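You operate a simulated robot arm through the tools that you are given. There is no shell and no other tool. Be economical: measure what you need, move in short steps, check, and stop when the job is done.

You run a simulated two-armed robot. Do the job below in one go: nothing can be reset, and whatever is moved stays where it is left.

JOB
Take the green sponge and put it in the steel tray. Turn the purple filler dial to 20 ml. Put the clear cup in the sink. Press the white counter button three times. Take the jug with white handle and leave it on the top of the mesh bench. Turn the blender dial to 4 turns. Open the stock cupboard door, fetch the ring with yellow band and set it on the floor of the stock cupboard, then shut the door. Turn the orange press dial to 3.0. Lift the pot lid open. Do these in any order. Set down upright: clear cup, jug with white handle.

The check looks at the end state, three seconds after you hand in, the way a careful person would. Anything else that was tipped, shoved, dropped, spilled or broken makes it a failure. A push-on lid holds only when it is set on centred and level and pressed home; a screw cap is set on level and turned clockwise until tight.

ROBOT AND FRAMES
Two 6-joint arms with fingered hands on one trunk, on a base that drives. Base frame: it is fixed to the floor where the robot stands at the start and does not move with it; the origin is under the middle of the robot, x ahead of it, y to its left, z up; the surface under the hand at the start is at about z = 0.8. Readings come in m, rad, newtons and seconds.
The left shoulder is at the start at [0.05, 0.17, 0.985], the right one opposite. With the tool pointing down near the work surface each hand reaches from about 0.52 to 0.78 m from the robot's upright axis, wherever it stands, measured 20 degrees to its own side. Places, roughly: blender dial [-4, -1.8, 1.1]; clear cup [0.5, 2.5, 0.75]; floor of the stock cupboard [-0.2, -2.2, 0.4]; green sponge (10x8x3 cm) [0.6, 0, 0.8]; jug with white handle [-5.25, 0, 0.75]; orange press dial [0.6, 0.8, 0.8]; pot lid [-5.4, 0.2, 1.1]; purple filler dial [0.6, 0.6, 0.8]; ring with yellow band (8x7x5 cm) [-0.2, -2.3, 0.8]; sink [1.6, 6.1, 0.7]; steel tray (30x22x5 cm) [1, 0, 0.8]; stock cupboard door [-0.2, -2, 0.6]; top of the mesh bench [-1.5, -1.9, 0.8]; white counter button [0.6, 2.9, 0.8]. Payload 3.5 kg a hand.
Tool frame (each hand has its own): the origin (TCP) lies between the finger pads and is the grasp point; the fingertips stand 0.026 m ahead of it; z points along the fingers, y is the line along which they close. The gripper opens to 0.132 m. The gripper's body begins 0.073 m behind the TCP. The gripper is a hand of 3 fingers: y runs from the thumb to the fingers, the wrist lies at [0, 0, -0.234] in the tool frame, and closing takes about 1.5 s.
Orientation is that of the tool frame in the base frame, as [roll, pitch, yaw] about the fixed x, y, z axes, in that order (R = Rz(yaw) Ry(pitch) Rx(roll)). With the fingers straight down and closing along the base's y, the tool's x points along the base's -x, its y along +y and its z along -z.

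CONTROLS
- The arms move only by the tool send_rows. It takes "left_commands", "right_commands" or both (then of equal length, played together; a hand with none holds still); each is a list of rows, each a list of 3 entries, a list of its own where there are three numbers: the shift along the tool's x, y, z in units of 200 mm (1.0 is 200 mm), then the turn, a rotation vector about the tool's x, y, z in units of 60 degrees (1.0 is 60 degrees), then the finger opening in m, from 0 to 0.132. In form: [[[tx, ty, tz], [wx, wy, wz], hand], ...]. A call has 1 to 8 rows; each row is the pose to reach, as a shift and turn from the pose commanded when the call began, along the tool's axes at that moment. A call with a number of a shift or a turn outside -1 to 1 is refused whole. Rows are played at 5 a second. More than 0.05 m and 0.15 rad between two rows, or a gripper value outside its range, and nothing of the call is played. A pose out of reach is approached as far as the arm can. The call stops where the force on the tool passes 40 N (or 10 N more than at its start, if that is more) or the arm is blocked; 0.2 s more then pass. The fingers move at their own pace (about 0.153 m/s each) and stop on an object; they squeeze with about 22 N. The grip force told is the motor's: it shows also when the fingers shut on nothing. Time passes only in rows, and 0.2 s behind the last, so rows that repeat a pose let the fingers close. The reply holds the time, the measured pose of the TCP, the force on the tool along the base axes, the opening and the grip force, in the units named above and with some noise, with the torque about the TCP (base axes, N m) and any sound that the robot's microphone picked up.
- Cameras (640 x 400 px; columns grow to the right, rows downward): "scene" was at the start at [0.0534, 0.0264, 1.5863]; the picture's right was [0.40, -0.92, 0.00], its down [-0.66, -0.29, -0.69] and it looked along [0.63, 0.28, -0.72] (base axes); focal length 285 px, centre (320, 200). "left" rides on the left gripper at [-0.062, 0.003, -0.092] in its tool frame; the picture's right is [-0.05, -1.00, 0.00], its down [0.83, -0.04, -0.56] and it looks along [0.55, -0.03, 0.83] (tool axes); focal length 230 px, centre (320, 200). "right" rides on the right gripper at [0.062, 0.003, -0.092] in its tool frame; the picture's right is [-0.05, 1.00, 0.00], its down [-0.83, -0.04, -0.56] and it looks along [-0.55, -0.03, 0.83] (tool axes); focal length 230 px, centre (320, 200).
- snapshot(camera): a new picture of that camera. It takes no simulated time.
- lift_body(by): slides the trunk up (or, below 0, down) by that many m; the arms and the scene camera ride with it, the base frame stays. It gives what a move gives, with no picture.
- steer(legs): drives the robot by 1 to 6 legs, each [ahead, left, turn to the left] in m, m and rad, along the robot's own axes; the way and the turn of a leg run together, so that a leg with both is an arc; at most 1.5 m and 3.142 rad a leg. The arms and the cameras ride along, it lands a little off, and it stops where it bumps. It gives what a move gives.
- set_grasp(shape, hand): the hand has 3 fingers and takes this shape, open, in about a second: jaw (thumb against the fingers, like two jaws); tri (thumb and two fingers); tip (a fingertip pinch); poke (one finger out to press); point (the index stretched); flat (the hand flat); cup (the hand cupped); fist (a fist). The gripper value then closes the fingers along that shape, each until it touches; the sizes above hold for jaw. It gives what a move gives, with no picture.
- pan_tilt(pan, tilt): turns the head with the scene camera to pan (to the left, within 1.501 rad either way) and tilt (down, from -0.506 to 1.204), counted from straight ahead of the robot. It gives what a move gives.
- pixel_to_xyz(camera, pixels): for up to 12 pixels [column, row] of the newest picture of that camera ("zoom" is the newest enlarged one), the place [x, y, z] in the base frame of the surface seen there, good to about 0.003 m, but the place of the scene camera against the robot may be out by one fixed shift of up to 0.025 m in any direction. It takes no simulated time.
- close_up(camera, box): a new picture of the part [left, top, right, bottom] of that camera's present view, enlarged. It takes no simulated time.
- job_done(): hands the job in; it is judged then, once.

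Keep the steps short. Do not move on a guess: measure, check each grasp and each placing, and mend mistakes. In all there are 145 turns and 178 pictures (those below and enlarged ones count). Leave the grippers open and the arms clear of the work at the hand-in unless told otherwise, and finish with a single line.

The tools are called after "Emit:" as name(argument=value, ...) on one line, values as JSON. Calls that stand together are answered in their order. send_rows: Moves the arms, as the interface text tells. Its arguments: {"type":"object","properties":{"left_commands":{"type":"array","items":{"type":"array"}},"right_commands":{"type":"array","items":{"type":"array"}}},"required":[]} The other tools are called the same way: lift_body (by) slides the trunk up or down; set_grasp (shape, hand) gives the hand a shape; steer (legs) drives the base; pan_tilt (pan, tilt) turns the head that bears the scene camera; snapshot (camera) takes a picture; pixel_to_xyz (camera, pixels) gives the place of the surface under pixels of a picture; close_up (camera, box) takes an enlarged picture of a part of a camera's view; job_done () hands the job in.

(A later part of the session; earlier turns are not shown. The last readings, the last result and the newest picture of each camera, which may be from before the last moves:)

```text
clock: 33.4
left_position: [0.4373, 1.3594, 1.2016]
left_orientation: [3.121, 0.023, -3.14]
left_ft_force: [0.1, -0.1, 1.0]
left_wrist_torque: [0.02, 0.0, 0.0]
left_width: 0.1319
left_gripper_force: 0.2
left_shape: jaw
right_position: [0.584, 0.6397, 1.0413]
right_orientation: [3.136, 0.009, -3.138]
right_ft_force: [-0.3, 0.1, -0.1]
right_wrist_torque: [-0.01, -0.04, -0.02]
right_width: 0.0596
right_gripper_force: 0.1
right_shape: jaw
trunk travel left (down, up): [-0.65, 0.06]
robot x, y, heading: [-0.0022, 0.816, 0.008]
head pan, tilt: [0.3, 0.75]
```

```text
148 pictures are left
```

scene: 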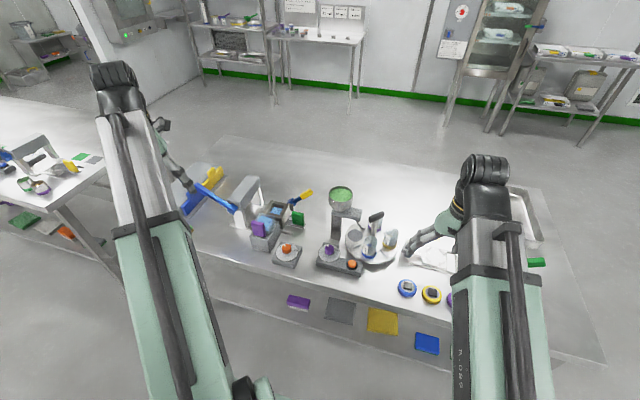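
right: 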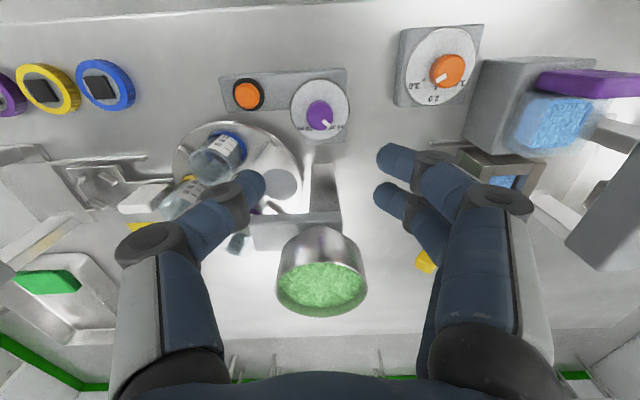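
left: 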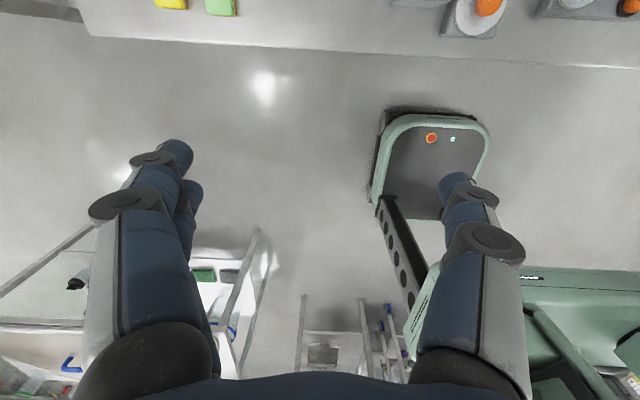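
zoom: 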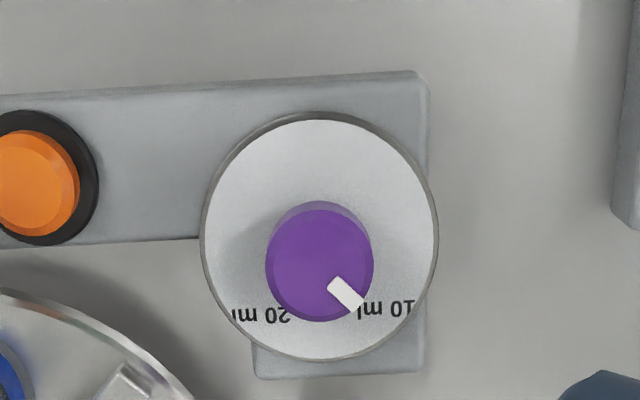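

Beakers are well clear, the nearest at about (0.66,0.52). I'll go down on the purple knob with a -45° pre-turn.

Emit:
send_rows(right_commands=[[[0, 0, 0.11], [0, 0, -0.1], 0.06], [[0, 0, 0.22], [0, 0, -0.2], 0.06], [[0, 0, 0.33], [0, 0, -0.3], 0.06], [[0, 0, 0.44], [0, 0, -0.4], 0.06], [[0, 0, 0.55], [0, 0, -0.5], 0.06], [[0, 0, 0.66], [0, 0, -0.6], 0.06], [[0, 0, 0.77], [0, 0, -0.7], 0.06], [[0, 0, 0.86], [0, 0, -0.75], 0.06]])

Emit:
send_rows(right_commands=[[[0, 0, 0], [0, 0, 0], 0.06], [[0, 0, 0.01], [0, 0, 0], 0.02], [[0, 0, 0.01], [0, 0, 0], 0.02], [[0, 0, 0.01], [0, 0, 0], 0.02]])

Emit:
close_up(camera="right", box=[200, 60, 440, 230])

```text
clock: 35.2
left_position: [0.4374, 1.3589, 1.2017]
left_orientation: [3.121, 0.02, -3.14]
left_ft_force: [-0.2, 0.9, -0.7]
left_wrist_torque: [0.04, -0.02, 0.04]
left_width: 0.1319
left_gripper_force: 0.1
left_shape: jaw
right_position: [0.5851, 0.6426, 0.8696]
right_orientation: [-3.137, 0.008, -2.353]
right_ft_force: [0.4, -0.1, 0.8]
right_wrist_torque: [-0.01, -0.02, -0.02]
right_width: 0.0597
right_gripper_force: 0.0
right_shape: jaw
trunk travel left (down, up): [-0.65, 0.06]
robot x, y, heading: [-0.0029, 0.8129, 0.001]
head pan, tilt: [0.3, 0.75]
```

```text
clock: 36.2
left_position: [0.4369, 1.3593, 1.201]
left_orientation: [3.12, 0.022, -3.14]
left_ft_force: [-0.4, -0.2, 0.4]
left_wrist_torque: [0.01, -0.03, -0.01]
left_width: 0.1317
left_gripper_force: 0.1
left_shape: jaw
right_position: [0.5854, 0.6412, 0.8664]
right_orientation: [-3.138, 0.009, -2.355]
right_ft_force: [2.2, -3.6, 0.3]
right_wrist_torque: [-0.07, -0.07, -0.03]
right_width: 0.0228
right_gripper_force: 22.2
right_shape: jaw
trunk travel left (down, up): [-0.65, 0.06]
robot x, y, heading: [-0.0021, 0.8156, -0.001]
head pan, tilt: [0.3, 0.75]
```

```text
2.35 times, centred on (320, 145) of right
```

zoom: 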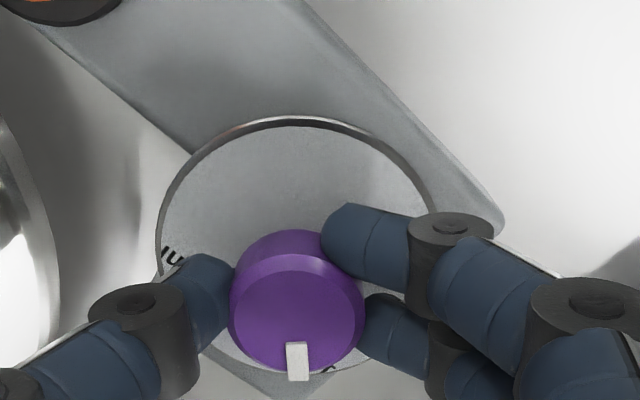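

Gripped. I'll turn +45° and then +43° in two calls.

Emit:
send_rows(right_commands=[[[0, 0, 0], [0, 0, 0.13], 0.02], [[0, 0, 0], [0, 0, 0.26], 0.02], [[0, 0, 0], [0, 0, 0.39], 0.02], [[0, 0, 0], [0, 0, 0.52], 0.02], [[0, 0, 0], [0, 0, 0.65], 0.02], [[0, 0, 0], [0, 0, 0.75], 0.02]])

Emit:
send_rows(right_commands=[[[0, 0, 0], [0, 0, 0.13], 0.02], [[0, 0, 0], [0, 0, 0.26], 0.02], [[0, 0, 0], [0, 0, 0.39], 0.02], [[0, 0, 0], [0, 0, 0.52], 0.02], [[0, 0, 0], [0, 0, 0.65], 0.02], [[0, 0, 0], [0, 0, 0.73], 0.02], [[0, 0, 0], [0, 0, 0.73], 0.02]])

Emit:
send_rows(right_commands=[[[0, 0, 0], [0, 0, 0], 0.06], [[0, 0, 0], [0, 0, 0], 0.06], [[0, 0, -0.2], [0, 0, 0], 0.06], [[0, 0, -0.4], [0, 0, 0], 0.06], [[0, 0, -0.6], [0, 0, 0], 0.06], [[0, 0, -0.6], [0, 0, 0], 0.06]])

Emit:
close_up(camera="right", box=[260, 70, 380, 170])

```text
clock: 37.6
left_position: [0.4383, 1.3621, 1.2]
left_orientation: [3.123, 0.022, -3.141]
left_ft_force: [0.5, -0.3, 0.0]
left_wrist_torque: [0.02, -0.01, -0.03]
left_width: 0.1318
left_gripper_force: 0.0
left_shape: jaw
right_position: [0.5874, 0.6418, 0.8672]
right_orientation: [3.137, 0.01, 3.141]
right_ft_force: [9.8, 12.8, -2.5]
right_wrist_torque: [0.34, -0.21, 0.09]
right_width: 0.0206
right_gripper_force: 21.9
right_shape: jaw
trunk travel left (down, up): [-0.65, 0.06]
robot x, y, heading: [-0.0019, 0.816, -0.0]
head pan, tilt: [0.3, 0.75]
```

```text
clock: 39.2
left_position: [0.4371, 1.3607, 1.2001]
left_orientation: [3.121, 0.021, -3.14]
left_ft_force: [0.2, 0.9, 0.1]
left_wrist_torque: [-0.01, -0.02, 0.0]
left_width: 0.1319
left_gripper_force: 0.1
left_shape: jaw
right_position: [0.5872, 0.6429, 0.8677]
right_orientation: [3.133, 0.004, 2.377]
right_ft_force: [4.7, 21.8, -2.0]
right_wrist_torque: [0.45, -0.2, 0.15]
right_width: 0.0203
right_gripper_force: 22.1
right_shape: jaw
trunk travel left (down, up): [-0.65, 0.06]
robot x, y, heading: [-0.0015, 0.817, 0.002]
head pan, tilt: [0.3, 0.75]
```

```text
clock: 40.6
left_position: [0.4377, 1.3595, 1.201]
left_orientation: [3.121, 0.021, -3.141]
left_ft_force: [0.4, 0.1, 0.3]
left_wrist_torque: [-0.01, 0.0, 0.01]
left_width: 0.1321
left_gripper_force: 0.0
left_shape: jaw
right_position: [0.5845, 0.6374, 0.9883]
right_orientation: [3.134, 0.003, 2.379]
right_ft_force: [-0.6, 0.1, 0.1]
right_wrist_torque: [-0.01, 0.03, -0.01]
right_width: 0.0596
right_gripper_force: 0.1
right_shape: jaw
trunk travel left (down, up): [-0.65, 0.06]
robot x, y, heading: [-0.0037, 0.8121, 0.003]
head pan, tilt: [0.3, 0.75]
```

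```text
4.00 times, centred on (320, 120) of right
```

zoom: 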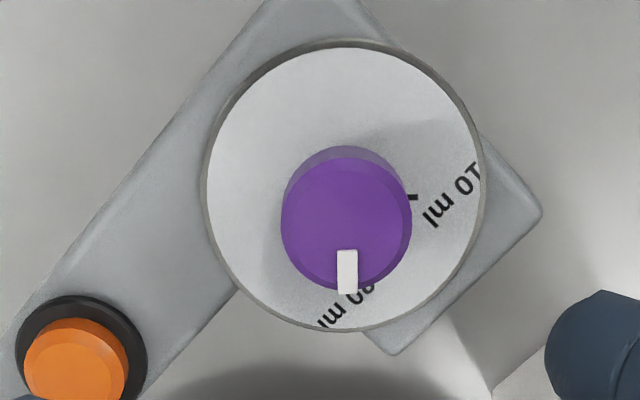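

Purple sits on 20 ml. I'll raise, straighten and retract the right hand. Then I'll back off and drive left toward the next table (cup at y≈2.5, button at y≈2.9), and look.

Emit:
send_rows(right_commands=[[[0, 0, -0.2], [0, 0, -0.1], 0.06], [[0, 0, -0.4], [0, 0, -0.2], 0.06], [[0.08, -0.08, -0.5], [0, 0, -0.32], 0.08], [[0.16, -0.16, -0.55], [0, 0, -0.44], 0.1], [[0.26, -0.24, -0.6], [0, 0, -0.56], 0.132], [[0.36, -0.345, -0.65], [0, 0, -0.68], 0.132], [[0.36, -0.345, -0.65], [0, 0, -0.73], 0.132]])

Emit:
steer(legs=[[-0.3, 0, 0], [0, 1.5, 0]])

Emit:
pan_tilt(pan=0.35, tilt=0.65)

Emit:
snapshot(camera="scene")

```text
clock: 42.2
left_position: [0.4381, 1.3603, 1.2016]
left_orientation: [3.119, 0.021, -3.14]
left_ft_force: [-0.3, 0.3, -0.8]
left_wrist_torque: [-0.02, -0.03, -0.01]
left_width: 0.1318
left_gripper_force: 0.1
left_shape: jaw
right_position: [0.4839, 0.6393, 1.1157]
right_orientation: [3.138, 0.008, -3.138]
right_ft_force: [0.0, 0.4, -0.6]
right_wrist_torque: [0.01, 0.02, 0.0]
right_width: 0.1321
right_gripper_force: 0.1
right_shape: jaw
trunk travel left (down, up): [-0.65, 0.06]
robot x, y, heading: [-0.001, 0.813, 0.001]
head pan, tilt: [0.3, 0.75]
```

```text
clock: 51.6
left_position: [0.1657, 2.9055, 1.2014]
left_orientation: [3.12, 0.021, 3.118]
left_ft_force: [0.0, 0.6, -0.7]
left_wrist_torque: [-0.01, -0.02, -0.02]
left_width: 0.1318
left_gripper_force: 0.1
left_shape: jaw
right_position: [0.1943, 2.1849, 1.1151]
right_orientation: [3.138, 0.009, 3.119]
right_ft_force: [-0.1, 0.7, 0.6]
right_wrist_torque: [0.01, -0.02, -0.03]
right_width: 0.1319
right_gripper_force: 0.0
right_shape: jaw
trunk travel left (down, up): [-0.65, 0.06]
robot x, y, heading: [-0.2872, 2.3738, -0.024]
head pan, tilt: [0.3, 0.75]
```

```text
clock: 52.2
left_position: [0.1664, 2.9048, 1.2006]
left_orientation: [3.121, 0.021, 3.119]
left_ft_force: [-0.7, 0.0, -0.1]
left_wrist_torque: [0.0, 0.02, -0.01]
left_width: 0.1319
left_gripper_force: 0.0
left_shape: jaw
right_position: [0.1944, 2.1851, 1.1149]
right_orientation: [3.137, 0.009, 3.119]
right_ft_force: [0.1, -0.5, 0.7]
right_wrist_torque: [0.0, 0.0, 0.03]
right_width: 0.1317
right_gripper_force: 0.0
right_shape: jaw
trunk travel left (down, up): [-0.65, 0.06]
robot x, y, heading: [-0.2865, 2.3712, -0.021]
head pan, tilt: [0.351, 0.649]
```

```text
145 pictures are left
```

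scene: 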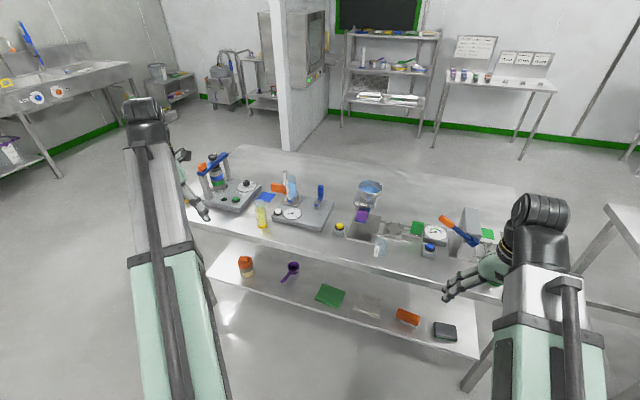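

Emit:
close_up(camera="scene", box=[180, 140, 340, 250])

Emit:
close_up(camera="scene", box=[330, 170, 510, 280])

Emit:
pixel_to_xyz(camera="scene", pixels=[[380, 247], [376, 258], [236, 199], [339, 226], [429, 247], [225, 180], [292, 213], [437, 233], [322, 195], [262, 215]])

```text
3.64 times, centred on (260, 195) of scene
```

zoom: 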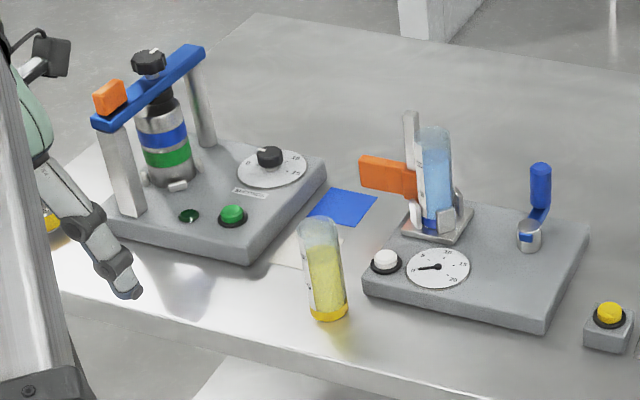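

```text
3.56 times, centred on (420, 225) of scene
```

zoom: 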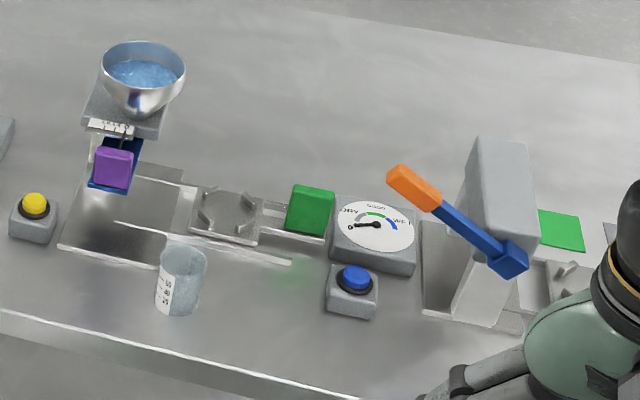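

```text
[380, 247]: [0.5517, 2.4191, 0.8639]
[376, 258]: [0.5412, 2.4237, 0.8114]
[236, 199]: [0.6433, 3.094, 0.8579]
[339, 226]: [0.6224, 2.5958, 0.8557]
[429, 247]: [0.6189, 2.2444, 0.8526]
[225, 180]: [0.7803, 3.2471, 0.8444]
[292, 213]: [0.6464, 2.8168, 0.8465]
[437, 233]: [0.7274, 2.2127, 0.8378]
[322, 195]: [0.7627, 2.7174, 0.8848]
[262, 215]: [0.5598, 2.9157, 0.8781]
```

The white button shows at zoom (387,261), beside the yellow tube and gauge. The clear cup is near (0.53,2.43). I'll measure the surroundings of the button.

Emit:
close_up(camera="scene", box=[230, 160, 350, 250])

Emit:
pixel_to_xyz(camera="scene", pixels=[[278, 211], [279, 209], [260, 203], [263, 222], [290, 178], [283, 190], [330, 226], [275, 220]])

```text
4.44 times, centred on (290, 205) of scene
```

zoom: 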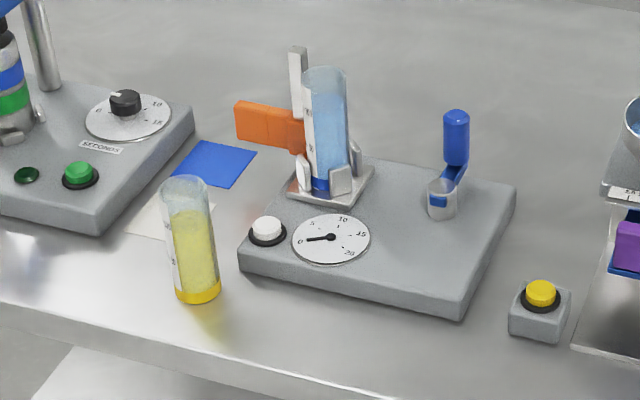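

```text
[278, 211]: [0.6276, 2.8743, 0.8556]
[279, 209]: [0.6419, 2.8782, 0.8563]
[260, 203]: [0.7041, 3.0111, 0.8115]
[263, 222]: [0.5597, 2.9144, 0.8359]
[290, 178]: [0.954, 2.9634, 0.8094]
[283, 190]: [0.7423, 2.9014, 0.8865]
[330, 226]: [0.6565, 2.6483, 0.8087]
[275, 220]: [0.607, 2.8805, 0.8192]
```

The gauge reads 0. The button is at about (0.619,2.888,0.848) after correcting the scene offset. I'll drive so the right hand faces it, with the robot near (-0.02, 3.05).

Emit:
steer(legs=[[0, 0.68, 0.021], [0.26, 0, 0]])

Emit:
set_grasp(hand="right", shape="poke")

Emit:
snapshot(camera="right")

```text
clock: 57.4
left_position: [0.4326, 3.5707, 1.201]
left_orientation: [3.119, 0.02, 3.131]
left_ft_force: [0.9, 0.2, -1.5]
left_wrist_torque: [0.03, 0.01, -0.02]
left_width: 0.1318
left_gripper_force: 0.0
left_shape: jaw
right_position: [0.4713, 2.8501, 1.1139]
right_orientation: [3.138, 0.006, 3.131]
right_ft_force: [0.5, 0.2, 0.1]
right_wrist_torque: [0.0, 0.02, 0.01]
right_width: 0.1319
right_gripper_force: 0.2
right_shape: jaw
trunk travel left (down, up): [-0.65, 0.06]
robot x, y, heading: [-0.0148, 3.0315, -0.011]
head pan, tilt: [0.351, 0.649]
```

```text
clock: 58.3
left_position: [0.4329, 3.5703, 1.2008]
left_orientation: [3.123, 0.023, 3.132]
left_ft_force: [-0.1, 1.0, -0.3]
left_wrist_torque: [0.0, -0.02, 0.03]
left_width: 0.1319
left_gripper_force: 0.0
left_shape: jaw
right_position: [0.4695, 2.8503, 1.1154]
right_orientation: [3.14, 0.007, 3.131]
right_ft_force: [0.5, -0.4, 0.2]
right_wrist_torque: [0.0, 0.02, 0.01]
right_width: 0.0
right_gripper_force: 0.1
right_shape: poke
trunk travel left (down, up): [-0.65, 0.06]
robot x, y, heading: [-0.0116, 3.0327, -0.009]
head pan, tilt: [0.351, 0.649]
```

```text
141 pictures are left
```

right: 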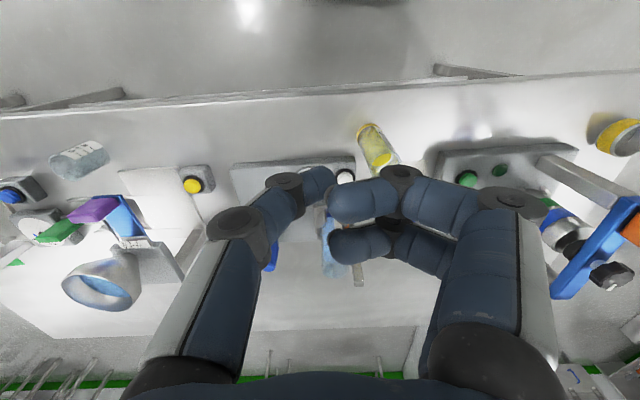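

The white button is at (345,177) in the right picture. I'll measure it and the fingertips in this shape.

Emit:
close_up(camera="right", box=[230, 100, 470, 270])

Emit:
pixel_to_xyz(camera="right", pixels=[[345, 176], [322, 178], [335, 195], [335, 245], [360, 240], [365, 195], [375, 140], [385, 155], [358, 270]])

```text
2.35 times, centred on (350, 185) of right
```

zoom: 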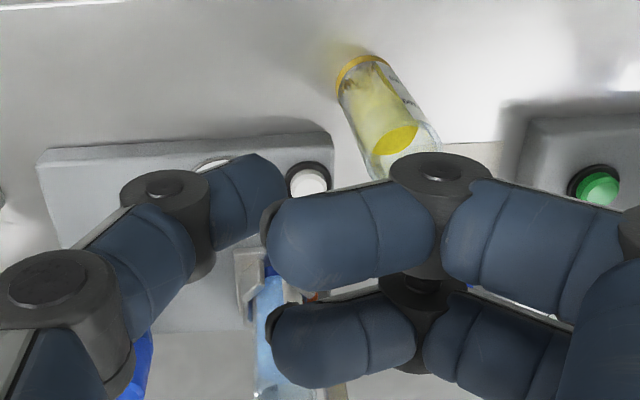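

```text
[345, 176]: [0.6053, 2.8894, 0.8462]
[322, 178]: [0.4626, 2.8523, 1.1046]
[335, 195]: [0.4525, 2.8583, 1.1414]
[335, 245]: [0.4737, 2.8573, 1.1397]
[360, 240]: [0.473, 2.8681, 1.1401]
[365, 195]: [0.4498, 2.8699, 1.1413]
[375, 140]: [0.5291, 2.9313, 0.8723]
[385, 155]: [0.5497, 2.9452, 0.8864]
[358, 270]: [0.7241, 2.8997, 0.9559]
```

In this shape the finger points straight down near the TCP and the others curl higher up. I'll move above the button (0.607,2.889), with a 20° turn to keep the curled fingers off the yellow tube, and check.

Emit:
send_rows(right_commands=[[[-0.14, 0.04, 0.1], [0, 0, 0.07], 0], [[-0.28, 0.08, 0.2], [0, 0, 0.14], 0], [[-0.42, 0.12, 0.3], [0, 0, 0.21], 0], [[-0.56, 0.17, 0.42], [0, 0, 0.28], 0], [[-0.695, 0.207, 0.525], [0, 0, 0.35], 0], [[-0.695, 0.207, 0.525], [0, 0, 0.35], 0]])

Emit:
snapshot(camera="right")

Emit:
pan_tilt(pan=-0.2, tilt=0.75)

Emit:
close_up(camera="scene", box=[220, 110, 420, 250])

```text
clock: 59.7
left_position: [0.4321, 3.5707, 1.2018]
left_orientation: [3.12, 0.022, 3.131]
left_ft_force: [0.2, -1.2, 0.7]
left_wrist_torque: [0.03, 0.0, 0.0]
left_width: 0.132
left_gripper_force: 0.1
left_shape: jaw
right_position: [0.6106, 2.8919, 1.0092]
right_orientation: [3.134, 0.008, 2.764]
right_ft_force: [0.4, -0.5, -0.3]
right_wrist_torque: [-0.01, 0.01, -0.01]
right_width: 0.0001
right_gripper_force: 0.0
right_shape: poke
trunk travel left (down, up): [-0.65, 0.06]
robot x, y, heading: [-0.0131, 3.0292, -0.009]
head pan, tilt: [0.351, 0.649]
```

```text
139 pictures are left
```

right: 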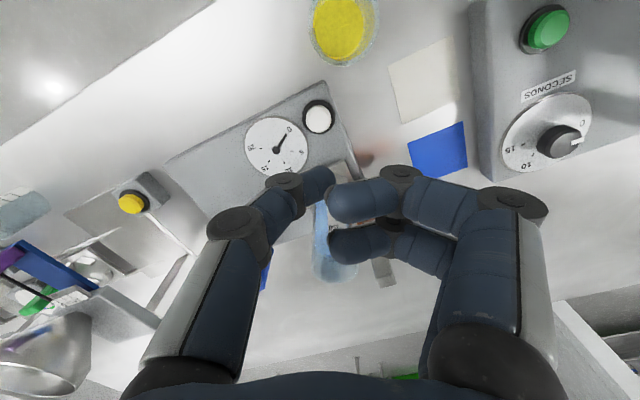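

```text
clock: 60.7
left_position: [0.4329, 3.5717, 1.2013]
left_orientation: [3.12, 0.02, 3.132]
left_ft_force: [0.4, -0.6, -0.7]
left_wrist_torque: [-0.01, 0.0, 0.0]
left_width: 0.1318
left_gripper_force: 0.0
left_shape: jaw
right_position: [0.6105, 2.8908, 1.0098]
right_orientation: [3.133, 0.008, 2.764]
right_ft_force: [0.4, -0.1, 0.2]
right_wrist_torque: [0.01, -0.01, 0.0]
right_width: 0.0
right_gripper_force: 0.0
right_shape: poke
trunk travel left (down, up): [-0.65, 0.06]
robot x, y, heading: [-0.0137, 3.0311, -0.013]
head pan, tilt: [-0.201, 0.75]
```

```text
2.86 times, centred on (320, 180) of scene
```

zoom: 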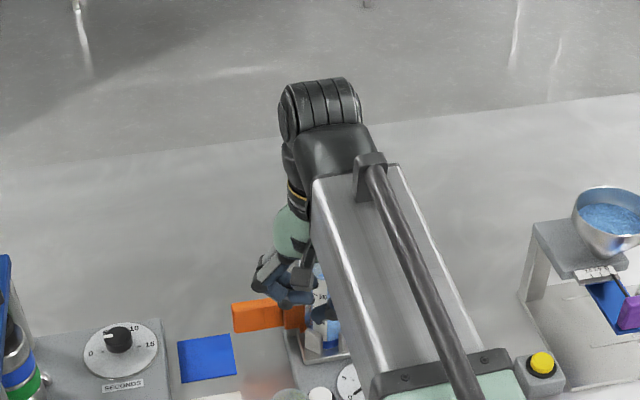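

The line of the finger falls right on the button: expected row 115, seen at (319,117). I'll go down to TCP z≈0.885, just above it.

Emit:
send_rows(right_commands=[[[0, 0, 0.2], [0, 0, 0], 0], [[0, 0, 0.4], [0, 0, 0], 0], [[0, 0, 0.55], [0, 0, 0], 0], [[0, 0, 0.61], [0, 0, 0], 0], [[0, 0, 0.61], [0, 0, 0], 0]])

Emit:
snapshot(camera="right")

```text
clock: 61.9
left_position: [0.432, 3.5706, 1.2021]
left_orientation: [3.12, 0.022, 3.131]
left_ft_force: [-0.2, 0.0, 0.5]
left_wrist_torque: [0.02, -0.03, 0.04]
left_width: 0.1318
left_gripper_force: 0.1
left_shape: jaw
right_position: [0.6122, 2.8905, 0.8889]
right_orientation: [3.135, 0.004, 2.763]
right_ft_force: [-0.6, 0.5, -0.1]
right_wrist_torque: [-0.02, -0.03, -0.01]
right_width: 0.0001
right_gripper_force: 0.0
right_shape: poke
trunk travel left (down, up): [-0.65, 0.06]
robot x, y, heading: [-0.0169, 3.032, -0.007]
head pan, tilt: [-0.201, 0.75]
```

```text
137 pictures are left
```

right: 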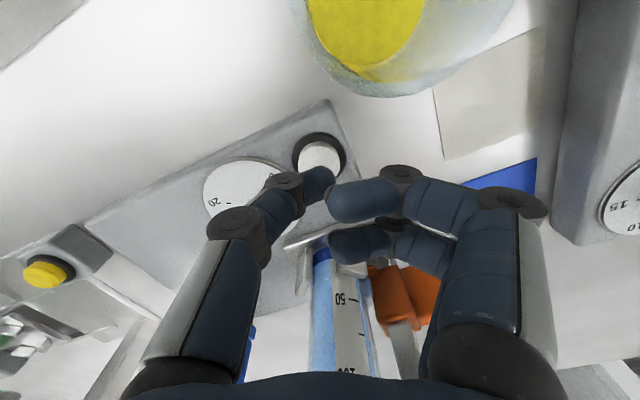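

Just above the button. I'll press once: down 20 mm in small steps, then back up, and check force and gauge.

Emit:
send_rows(right_commands=[[[0.015, 0, 0.03], [0, 0, 0], 0], [[0.015, 0, 0.06], [0, 0, 0], 0], [[0.015, 0, 0.08], [0, 0, 0], 0], [[0.015, 0, 0.1], [0, 0, 0], 0]])

Emit:
close_up(camera="right", box=[190, 100, 430, 260])

```text
clock: 62.9
left_position: [0.4319, 3.5707, 1.2016]
left_orientation: [3.122, 0.02, 3.13]
left_ft_force: [0.7, 0.3, 0.0]
left_wrist_torque: [0.01, 0.02, -0.03]
left_width: 0.1317
left_gripper_force: 0.1
left_shape: jaw
right_position: [0.6084, 2.8924, 0.87]
right_orientation: [3.137, 0.006, 2.765]
right_ft_force: [-0.7, -1.6, 2.9]
right_wrist_torque: [-0.05, -0.03, -0.01]
right_width: 0.0
right_gripper_force: 0.0
right_shape: poke
trunk travel left (down, up): [-0.65, 0.06]
robot x, y, heading: [-0.0098, 3.0335, -0.011]
head pan, tilt: [-0.201, 0.75]
heard: click
```

```text
2.50 times, centred on (310, 180) of right
```

zoom: 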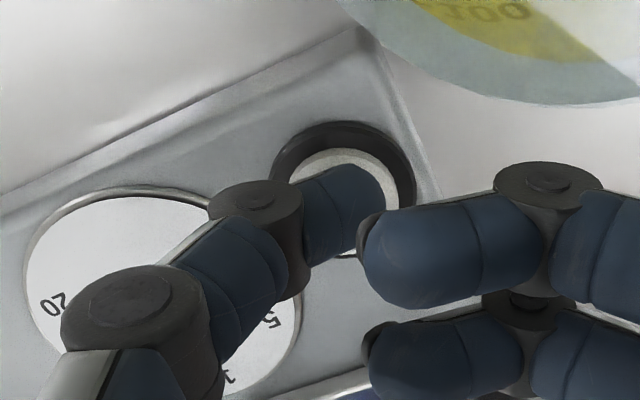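

One click. I'll go up 20 mm and press a second time.

Emit:
send_rows(right_commands=[[[0, 0, -0.05], [0, 0, 0], 0], [[0, 0, -0.1], [0, 0, 0], 0], [[0, 0, -0.1], [0, 0, 0], 0], [[0, 0, -0.06], [0, 0, 0], 0], [[0, 0, -0.03], [0, 0, 0], 0], [[0, 0, 0.0], [0, 0, 0], 0]])

Emit:
send_rows(right_commands=[[[0, 0, -0.1], [0, 0, 0], 0], [[0, 0, -0.3], [0, 0, 0], 0], [[0, 0, -0.5], [0, 0, 0], 0], [[0, 0, -0.6], [0, 0, 0], 0], [[0, 0, -0.6], [0, 0, 0], 0]])

Emit:
close_up(camera="right", box=[220, 80, 360, 200])

```text
clock: 64.3
left_position: [0.4311, 3.5722, 1.2022]
left_orientation: [3.121, 0.022, 3.132]
left_ft_force: [0.3, -0.4, -0.1]
left_wrist_torque: [-0.03, 0.02, -0.02]
left_width: 0.1318
left_gripper_force: 0.1
left_shape: jaw
right_position: [0.6093, 2.8928, 0.8694]
right_orientation: [3.135, 0.006, 2.766]
right_ft_force: [-0.9, -0.1, 2.1]
right_wrist_torque: [0.01, 0.02, 0.02]
right_width: 0.0001
right_gripper_force: 0.0
right_shape: poke
trunk travel left (down, up): [-0.65, 0.06]
robot x, y, heading: [-0.0198, 3.0345, -0.01]
head pan, tilt: [-0.201, 0.75]
```

```text
clock: 65.5
left_position: [0.4321, 3.5716, 1.2009]
left_orientation: [3.121, 0.021, 3.131]
left_ft_force: [0.0, 0.6, -0.4]
left_wrist_torque: [0.01, 0.01, -0.02]
left_width: 0.132
left_gripper_force: 0.1
left_shape: jaw
right_position: [0.6089, 2.8928, 0.9911]
right_orientation: [3.138, 0.007, 2.766]
right_ft_force: [-0.3, -0.5, 0.2]
right_wrist_torque: [0.02, 0.02, -0.03]
right_width: 0.0
right_gripper_force: 0.0
right_shape: poke
trunk travel left (down, up): [-0.65, 0.06]
robot x, y, heading: [-0.0111, 3.0289, -0.013]
head pan, tilt: [-0.201, 0.75]
```

```text
3.33 times, centred on (290, 140) of right
```

zoom: 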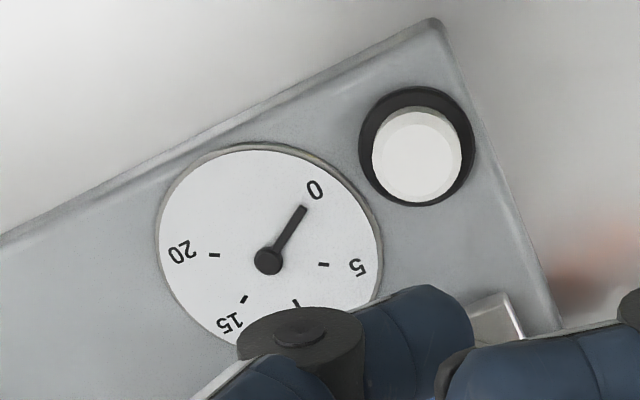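

The gauge still seems at 0, and the second press, not quite deep enough, gave no click. I'll press again a bit deeper (to TCP z≈0.866) and listen.

Emit:
send_rows(right_commands=[[[0, 0, 0.2], [0, 0, 0], 0], [[0, 0, 0.4], [0, 0, 0], 0], [[0, 0, 0.5], [0, 0, 0], 0], [[0, 0, 0.56], [0, 0, 0], 0], [[0, 0, 0.6], [0, 0, 0], 0], [[0, 0, 0.63], [0, 0, 0], 0], [[0, 0, 0.63], [0, 0, 0], 0]])

Emit:
send_rows(right_commands=[[[0, 0, -0.1], [0, 0, 0], 0], [[0, 0, -0.3], [0, 0, 0], 0], [[0, 0, -0.5], [0, 0, 0], 0], [[0, 0, -0.6], [0, 0, 0], 0], [[0, 0, -0.6], [0, 0, 0], 0]])

Emit:
close_up(camera="right", box=[220, 80, 360, 200])

```text
clock: 67.1
left_position: [0.4311, 3.5709, 1.203]
left_orientation: [3.122, 0.021, 3.13]
left_ft_force: [-1.3, -0.8, 0.0]
left_wrist_torque: [-0.03, 0.0, 0.01]
left_width: 0.1319
left_gripper_force: 0.1
left_shape: jaw
right_position: [0.6095, 2.8922, 0.8667]
right_orientation: [3.136, 0.007, 2.764]
right_ft_force: [-1.8, -2.1, 9.5]
right_wrist_torque: [-0.03, 0.04, 0.0]
right_width: 0.0002
right_gripper_force: 0.1
right_shape: poke
trunk travel left (down, up): [-0.65, 0.06]
robot x, y, heading: [-0.0112, 3.0311, -0.009]
head pan, tilt: [-0.201, 0.75]
heard: click
```

```text
clock: 68.3
left_position: [0.4319, 3.571, 1.202]
left_orientation: [3.121, 0.02, 3.131]
left_ft_force: [0.0, -0.8, -0.6]
left_wrist_torque: [0.02, 0.02, -0.01]
left_width: 0.1319
left_gripper_force: 0.1
left_shape: jaw
right_position: [0.608, 2.8904, 0.9837]
right_orientation: [3.135, 0.007, 2.764]
right_ft_force: [0.0, 0.4, 0.1]
right_wrist_torque: [-0.01, -0.01, 0.0]
right_width: 0.0003
right_gripper_force: 0.1
right_shape: poke
trunk travel left (down, up): [-0.65, 0.06]
robot x, y, heading: [-0.013, 3.0324, -0.008]
head pan, tilt: [-0.201, 0.75]
```

```text
3.33 times, centred on (290, 140) of right
```

zoom: 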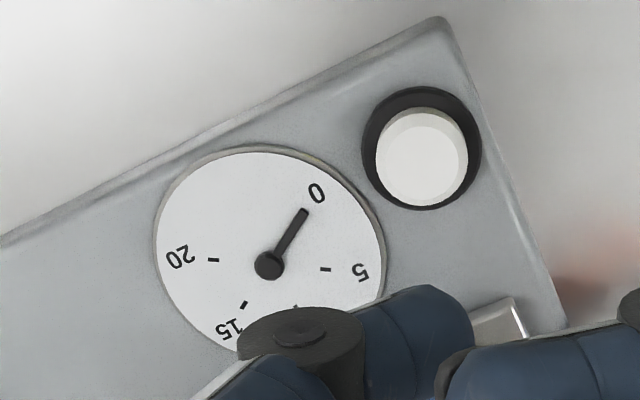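

Click heard again; the gauge evidently doesn't follow the button, so I count clicks. That makes two registered presses. One more press to the same depth.

Emit:
send_rows(right_commands=[[[0, 0, 0.2], [0, 0, 0], 0], [[0, 0, 0.4], [0, 0, 0], 0], [[0, 0, 0.48], [0, 0, 0], 0], [[0, 0, 0.53], [0, 0, 0], 0], [[0, 0, 0.57], [0, 0, 0], 0], [[0, 0, 0.6], [0, 0, 0], 0], [[0, 0, 0.6], [0, 0, 0], 0]])

Emit:
send_rows(right_commands=[[[0, 0, -0.1], [0, 0, 0], 0], [[0, 0, -0.3], [0, 0, 0], 0], [[0, 0, -0.5], [0, 0, 0], 0], [[0, 0, -0.7], [0, 0, 0], 0], [[0, 0, -0.9], [0, 0, 0], 0], [[0.15, 0, -1.0], [0, 0, 0], 0], [[0.35, 0, -1.0], [0, 0, 0], 0]])

Emit:
close_up(camera="right", box=[220, 60, 380, 200])

```text
clock: 69.9
left_position: [0.4312, 3.5708, 1.2025]
left_orientation: [3.121, 0.025, 3.13]
left_ft_force: [-0.6, -0.5, 0.0]
left_wrist_torque: [0.03, -0.02, -0.02]
left_width: 0.1319
left_gripper_force: 0.1
left_shape: jaw
right_position: [0.6098, 2.8909, 0.8659]
right_orientation: [3.134, 0.008, 2.764]
right_ft_force: [-1.1, -4.3, 17.4]
right_wrist_torque: [-0.08, -0.02, 0.0]
right_width: 0.0
right_gripper_force: 0.0
right_shape: poke
trunk travel left (down, up): [-0.65, 0.06]
robot x, y, heading: [-0.0126, 3.0348, -0.011]
head pan, tilt: [-0.201, 0.75]
heard: click
```

```text
clock: 71.5
left_position: [0.432, 3.5717, 1.202]
left_orientation: [3.119, 0.021, 3.133]
left_ft_force: [0.4, 0.2, -0.2]
left_wrist_torque: [-0.01, 0.03, -0.02]
left_width: 0.1317
left_gripper_force: 0.1
left_shape: jaw
right_position: [0.5415, 2.9206, 1.0622]
right_orientation: [3.135, 0.006, 2.765]
right_ft_force: [-0.1, 0.6, -0.5]
right_wrist_torque: [0.03, 0.01, 0.0]
right_width: 0.0
right_gripper_force: 0.0
right_shape: poke
trunk travel left (down, up): [-0.65, 0.06]
robot x, y, heading: [-0.0151, 3.0307, -0.011]
head pan, tilt: [-0.201, 0.75]
```

```text
2.86 times, centred on (300, 130) of right
```

zoom: 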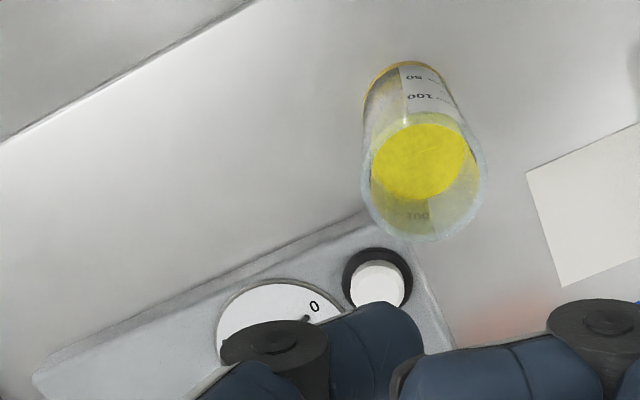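

Three clicks counted and the tube is undisturbed. I'll bring the right hand back to jaw shape, straighten it, and shift right to the clear cup.

Emit:
send_rows(right_commands=[[[0.1, 0, -0.1], [0, 0, -0.1], 0], [[0.2, -0.05, -0.15], [0, 0, -0.2], 0], [[0.25, -0.1, -0.2], [0, 0, -0.35], 0]])

Emit:
set_grasp(hand="right", shape="jaw")

Emit:
steer(legs=[[0, -0.39, 0.01]])

Emit:
snapshot(camera="right")

```text
refused: row 3 steps farther than a row can; nothing moved
```

```text
clock: 72.4
left_position: [0.4326, 3.5709, 1.2019]
left_orientation: [3.12, 0.022, 3.133]
left_ft_force: [0.0, 0.2, 0.4]
left_wrist_torque: [0.01, -0.01, -0.02]
left_width: 0.1318
left_gripper_force: 0.1
left_shape: jaw
right_position: [0.5422, 2.9203, 1.0626]
right_orientation: [3.133, 0.006, 2.766]
right_ft_force: [-0.1, -0.1, 0.0]
right_wrist_torque: [0.01, 0.0, -0.01]
right_width: 0.1322
right_gripper_force: 0.1
right_shape: jaw
trunk travel left (down, up): [-0.65, 0.06]
robot x, y, heading: [-0.0135, 3.0306, -0.011]
head pan, tilt: [-0.201, 0.75]
```

```text
clock: 74.8
left_position: [0.423, 3.1903, 1.2014]
left_orientation: [3.118, 0.02, -3.137]
left_ft_force: [1.4, -1.2, 0.0]
left_wrist_torque: [0.05, 0.0, -0.01]
left_width: 0.132
left_gripper_force: 0.1
left_shape: jaw
right_position: [0.5438, 2.5413, 1.0636]
right_orientation: [3.134, 0.006, 2.781]
right_ft_force: [0.1, -0.3, 0.9]
right_wrist_torque: [0.0, -0.02, 0.0]
right_width: 0.1318
right_gripper_force: 0.0
right_shape: jaw
trunk travel left (down, up): [-0.65, 0.06]
robot x, y, heading: [-0.016, 2.6439, 0.001]
head pan, tilt: [-0.201, 0.75]
```

```text
132 pictures are left
```

right: 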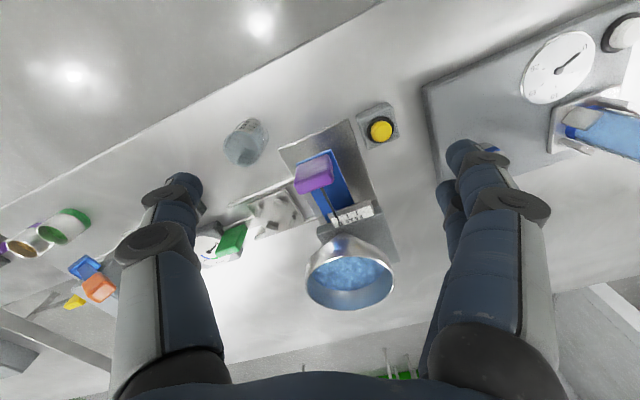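

The cup is at (245,142). I'll look closely at the cup and at the gauge again.

Emit:
close_up(camera="right", box=[510, 10, 640, 110])

Emit:
close_up(camera="right", box=[190, 100, 310, 190])

Emit:
pixel_to_xyz(camera="zoom", pixels=[[240, 230], [330, 130], [330, 270], [190, 220], [300, 200], [270, 100]])

Emit:
pixel_to_xyz(camera="right", pixels=[[241, 152], [250, 128], [316, 172], [225, 240], [275, 215], [380, 130]])

```text
4.00 times, centred on (575, 60) of right
```

zoom: 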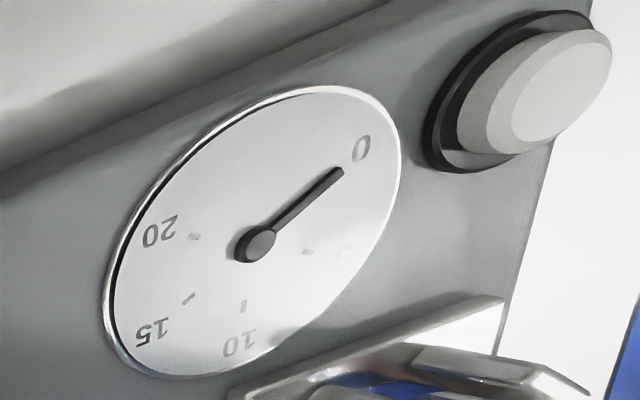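

```text
4.44 times, centred on (250, 145) of right
```

zoom: 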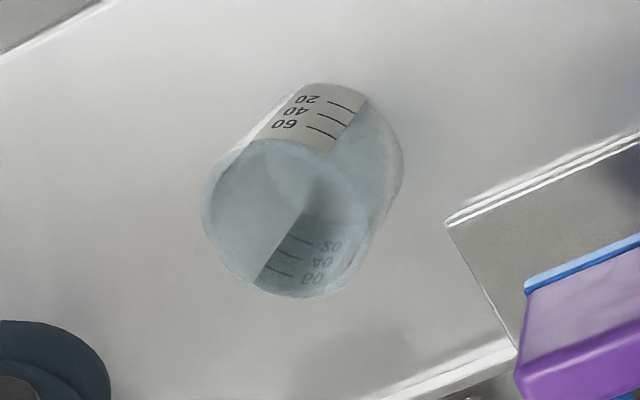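

```text
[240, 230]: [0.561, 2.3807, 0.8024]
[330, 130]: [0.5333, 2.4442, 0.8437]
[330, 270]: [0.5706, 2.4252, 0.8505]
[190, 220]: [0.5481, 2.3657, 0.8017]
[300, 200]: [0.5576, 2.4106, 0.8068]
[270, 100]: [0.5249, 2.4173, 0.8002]
```

```text
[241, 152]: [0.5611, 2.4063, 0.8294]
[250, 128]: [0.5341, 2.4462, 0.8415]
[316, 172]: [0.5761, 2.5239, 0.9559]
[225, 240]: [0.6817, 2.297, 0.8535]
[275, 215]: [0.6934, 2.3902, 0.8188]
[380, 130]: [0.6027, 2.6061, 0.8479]
```

Gauge unchanged. The cup is at (0.549,2.423), about 5 cm wide, top at z≈0.86. The purple block at (0.576,2.52) is close, so I'll turn the hand -42° so the fingers pass clear of it, and move above the cup.

Emit:
send_rows(right_commands=[[[-0.05, -0.12, 0], [0, 0, -0.1], 0.1], [[-0.1, -0.24, 0], [0, 0, -0.2], 0.09], [[-0.15, -0.36, 0.05], [0, 0, -0.3], 0.09], [[-0.2, -0.46, 0.15], [0, 0, -0.4], 0.09], [[-0.233, -0.548, 0.25], [0, 0, -0.5], 0.09], [[-0.233, -0.548, 0.35], [0, 0, -0.6], 0.09], [[-0.233, -0.548, 0.45], [0, 0, -0.7], 0.09], [[-0.233, -0.548, 0.45], [0, 0, -0.7], 0.09]])

Emit:
snapshot(camera="right")

```text
clock: 76.6
left_position: [0.4227, 3.1908, 1.2022]
left_orientation: [3.121, 0.02, -3.137]
left_ft_force: [0.2, 0.9, -0.4]
left_wrist_torque: [-0.02, 0.02, 0.02]
left_width: 0.1318
left_gripper_force: 0.0
left_shape: jaw
right_position: [0.5489, 2.4234, 0.9727]
right_orientation: [-3.141, 0.009, -2.768]
right_ft_force: [0.0, -0.2, 0.3]
right_wrist_torque: [0.0, -0.03, -0.01]
right_width: 0.0903
right_gripper_force: 0.1
right_shape: jaw
trunk travel left (down, up): [-0.65, 0.06]
robot x, y, heading: [-0.0132, 2.6479, 0.004]
head pan, tilt: [-0.201, 0.75]
```

```text
129 pictures are left
```

right: 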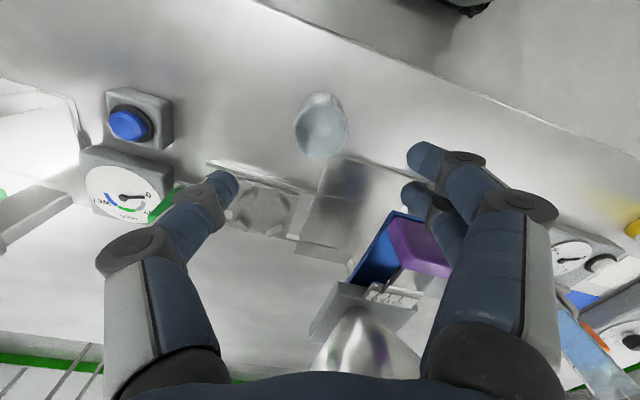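

The cup sits where expected. I'll measure the purple/blue block's nearest edges against the hand before going down.

Emit:
pixel_to_xyz(camera="right", pixels=[[397, 222], [388, 245], [400, 214], [352, 275], [420, 240], [447, 268], [330, 130], [310, 140], [360, 320]])

```text
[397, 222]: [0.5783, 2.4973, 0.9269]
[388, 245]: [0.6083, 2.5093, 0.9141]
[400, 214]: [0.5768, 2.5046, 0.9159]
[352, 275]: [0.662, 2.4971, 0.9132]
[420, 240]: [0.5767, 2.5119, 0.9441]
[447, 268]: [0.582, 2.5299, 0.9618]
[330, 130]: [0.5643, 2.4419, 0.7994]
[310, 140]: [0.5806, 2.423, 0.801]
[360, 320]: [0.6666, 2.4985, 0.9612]
```

Clearance is about 3 cm. I'll go down and close on the cup.

Emit:
send_rows(right_commands=[[[0, 0, 0.2], [0, 0, 0], 0.09], [[0, 0, 0.4], [0, 0, 0], 0.09], [[0, 0, 0.58], [0, 0, 0], 0.09], [[0, 0, 0.67], [0, 0, 0], 0.09], [[0, 0, 0.67], [0, 0, 0], 0.04], [[0, 0, 0.67], [0, 0, 0], 0.04], [[0, 0, 0.67], [0, 0, 0], 0.04]])

Emit:
snapshot(camera="right")

```text
clock: 78.2
left_position: [0.4224, 3.1903, 1.202]
left_orientation: [3.12, 0.021, -3.136]
left_ft_force: [0.3, -0.5, -0.7]
left_wrist_torque: [0.05, 0.0, 0.0]
left_width: 0.1318
left_gripper_force: 0.1
left_shape: jaw
right_position: [0.5489, 2.4238, 0.8407]
right_orientation: [-3.141, 0.007, -2.77]
right_ft_force: [0.0, 0.1, -0.8]
right_wrist_torque: [0.02, 0.03, -0.02]
right_width: 0.0379
right_gripper_force: 22.3
right_shape: jaw
trunk travel left (down, up): [-0.65, 0.06]
robot x, y, heading: [-0.0125, 2.644, 0.01]
head pan, tilt: [-0.201, 0.75]
```

```text
128 pictures are left
```

right: 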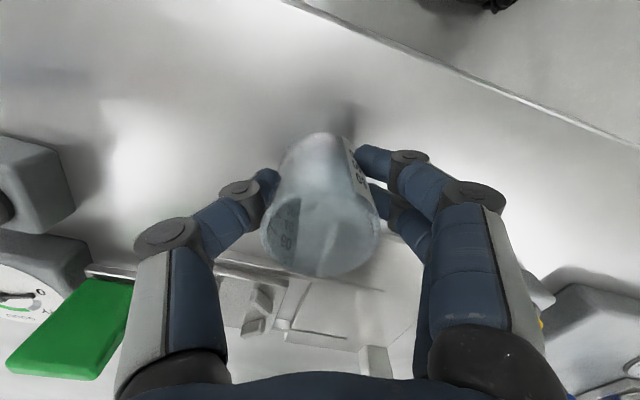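

Grip force shows. I'll command a tighter 0.025 and lift straight up 0.2 m to see if the cup comes along.

Emit:
send_rows(right_commands=[[[0, 0, 0], [0, 0, 0], 0.025], [[0, 0, -0.15], [0, 0, 0], 0.025], [[0, 0, -0.35], [0, 0, 0], 0.025], [[0, 0, -0.55], [0, 0, 0], 0.025], [[0, 0, -0.75], [0, 0, 0], 0.025], [[0, 0, -0.95], [0, 0, 0], 0.025], [[0, 0, -0.95], [0, 0, 0], 0.025]])

Emit:
snapshot(camera="right")

```text
clock: 79.8
left_position: [0.4232, 3.1906, 1.2012]
left_orientation: [3.121, 0.02, -3.136]
left_ft_force: [0.0, -0.1, -0.2]
left_wrist_torque: [-0.01, 0.0, 0.0]
left_width: 0.1317
left_gripper_force: 0.0
left_shape: jaw
right_position: [0.5468, 2.4251, 1.0317]
right_orientation: [3.141, 0.008, -2.77]
right_ft_force: [0.3, 0.5, -1.2]
right_wrist_torque: [0.0, 0.01, 0.01]
right_width: 0.0376
right_gripper_force: 21.6
right_shape: jaw
trunk travel left (down, up): [-0.65, 0.06]
robot x, y, heading: [-0.0147, 2.6478, 0.008]
head pan, tilt: [-0.201, 0.75]
```

```text
127 pictures are left
```

right: 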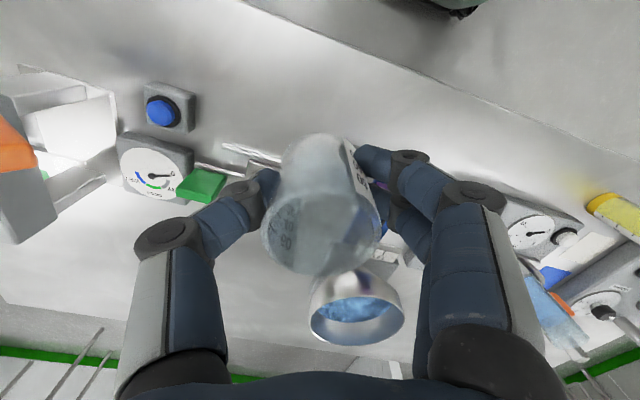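

The cup is held upright. I'll back away and drive left toward the sink side, then look.

Emit:
steer(legs=[[-0.3, 0, 0], [0, 1.4, 0]])

Emit:
pan_tilt(pan=0.6, tilt=0.45)

Emit:
snapshot(camera="scene")

```text
clock: 88.4
left_position: [0.1484, 4.5877, 1.2024]
left_orientation: [3.121, 0.022, 3.133]
left_ft_force: [0.2, 0.1, 0.1]
left_wrist_torque: [0.02, -0.02, -0.02]
left_width: 0.1317
left_gripper_force: 0.0
left_shape: jaw
right_position: [0.2602, 3.8211, 1.031]
right_orientation: [-3.141, 0.009, -2.782]
right_ft_force: [0.4, 0.4, -0.9]
right_wrist_torque: [-0.03, -0.02, -0.04]
right_width: 0.0376
right_gripper_force: 22.0
right_shape: jaw
trunk travel left (down, up): [-0.65, 0.06]
robot x, y, heading: [-0.2939, 4.0505, -0.009]
head pan, tilt: [-0.201, 0.75]
```

```text
clock: 89.5
left_position: [0.1467, 4.5878, 1.2022]
left_orientation: [3.121, 0.021, 3.133]
left_ft_force: [0.0, 0.8, -0.1]
left_wrist_torque: [0.0, -0.02, -0.01]
left_width: 0.1319
left_gripper_force: 0.1
left_shape: jaw
right_position: [0.2605, 3.8208, 1.0305]
right_orientation: [-3.141, 0.009, -2.781]
right_ft_force: [0.0, -0.5, -0.6]
right_wrist_torque: [0.04, 0.01, 0.0]
right_width: 0.0374
right_gripper_force: 21.8
right_shape: jaw
trunk travel left (down, up): [-0.65, 0.06]
robot x, y, heading: [-0.2976, 4.0465, -0.006]
head pan, tilt: [0.6, 0.45]
```

```text
126 pictures are left
```

scene: 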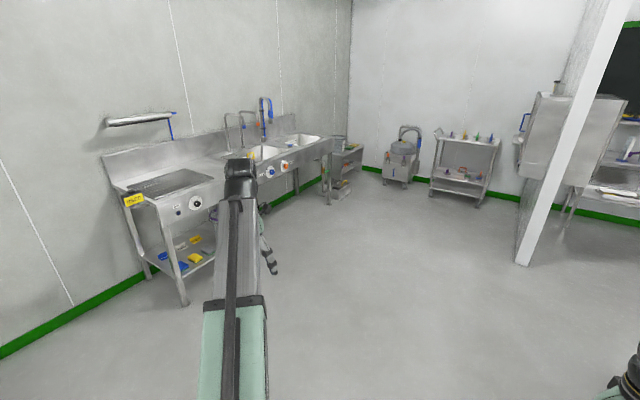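

I see a sink bench with basins near (265,152) and (303,140). I'll measure them.

Emit:
close_up(camera="scene", box=[210, 80, 370, 210])

Emit:
pixel_to_xyz(camera="scene", pixels=[[262, 152], [303, 141], [290, 170], [270, 172], [325, 138], [180, 185], [328, 180], [262, 105]])

```text
3.08 times, centred on (290, 145) of scene
```

zoom: 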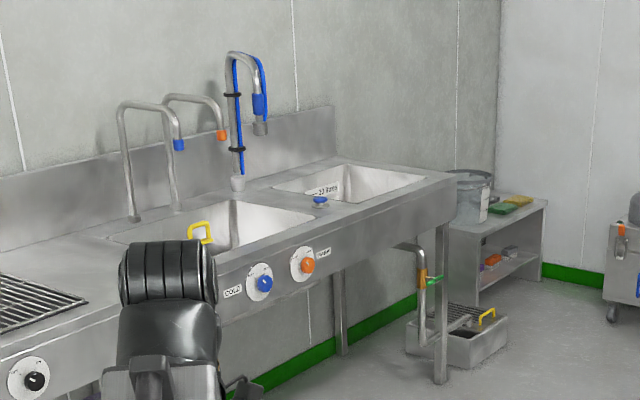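

```text
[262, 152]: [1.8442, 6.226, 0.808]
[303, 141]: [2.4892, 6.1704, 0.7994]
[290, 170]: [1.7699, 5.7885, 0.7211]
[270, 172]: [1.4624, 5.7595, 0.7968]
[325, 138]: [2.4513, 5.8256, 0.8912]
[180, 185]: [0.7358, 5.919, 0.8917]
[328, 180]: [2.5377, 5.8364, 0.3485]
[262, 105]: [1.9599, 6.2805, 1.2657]
```

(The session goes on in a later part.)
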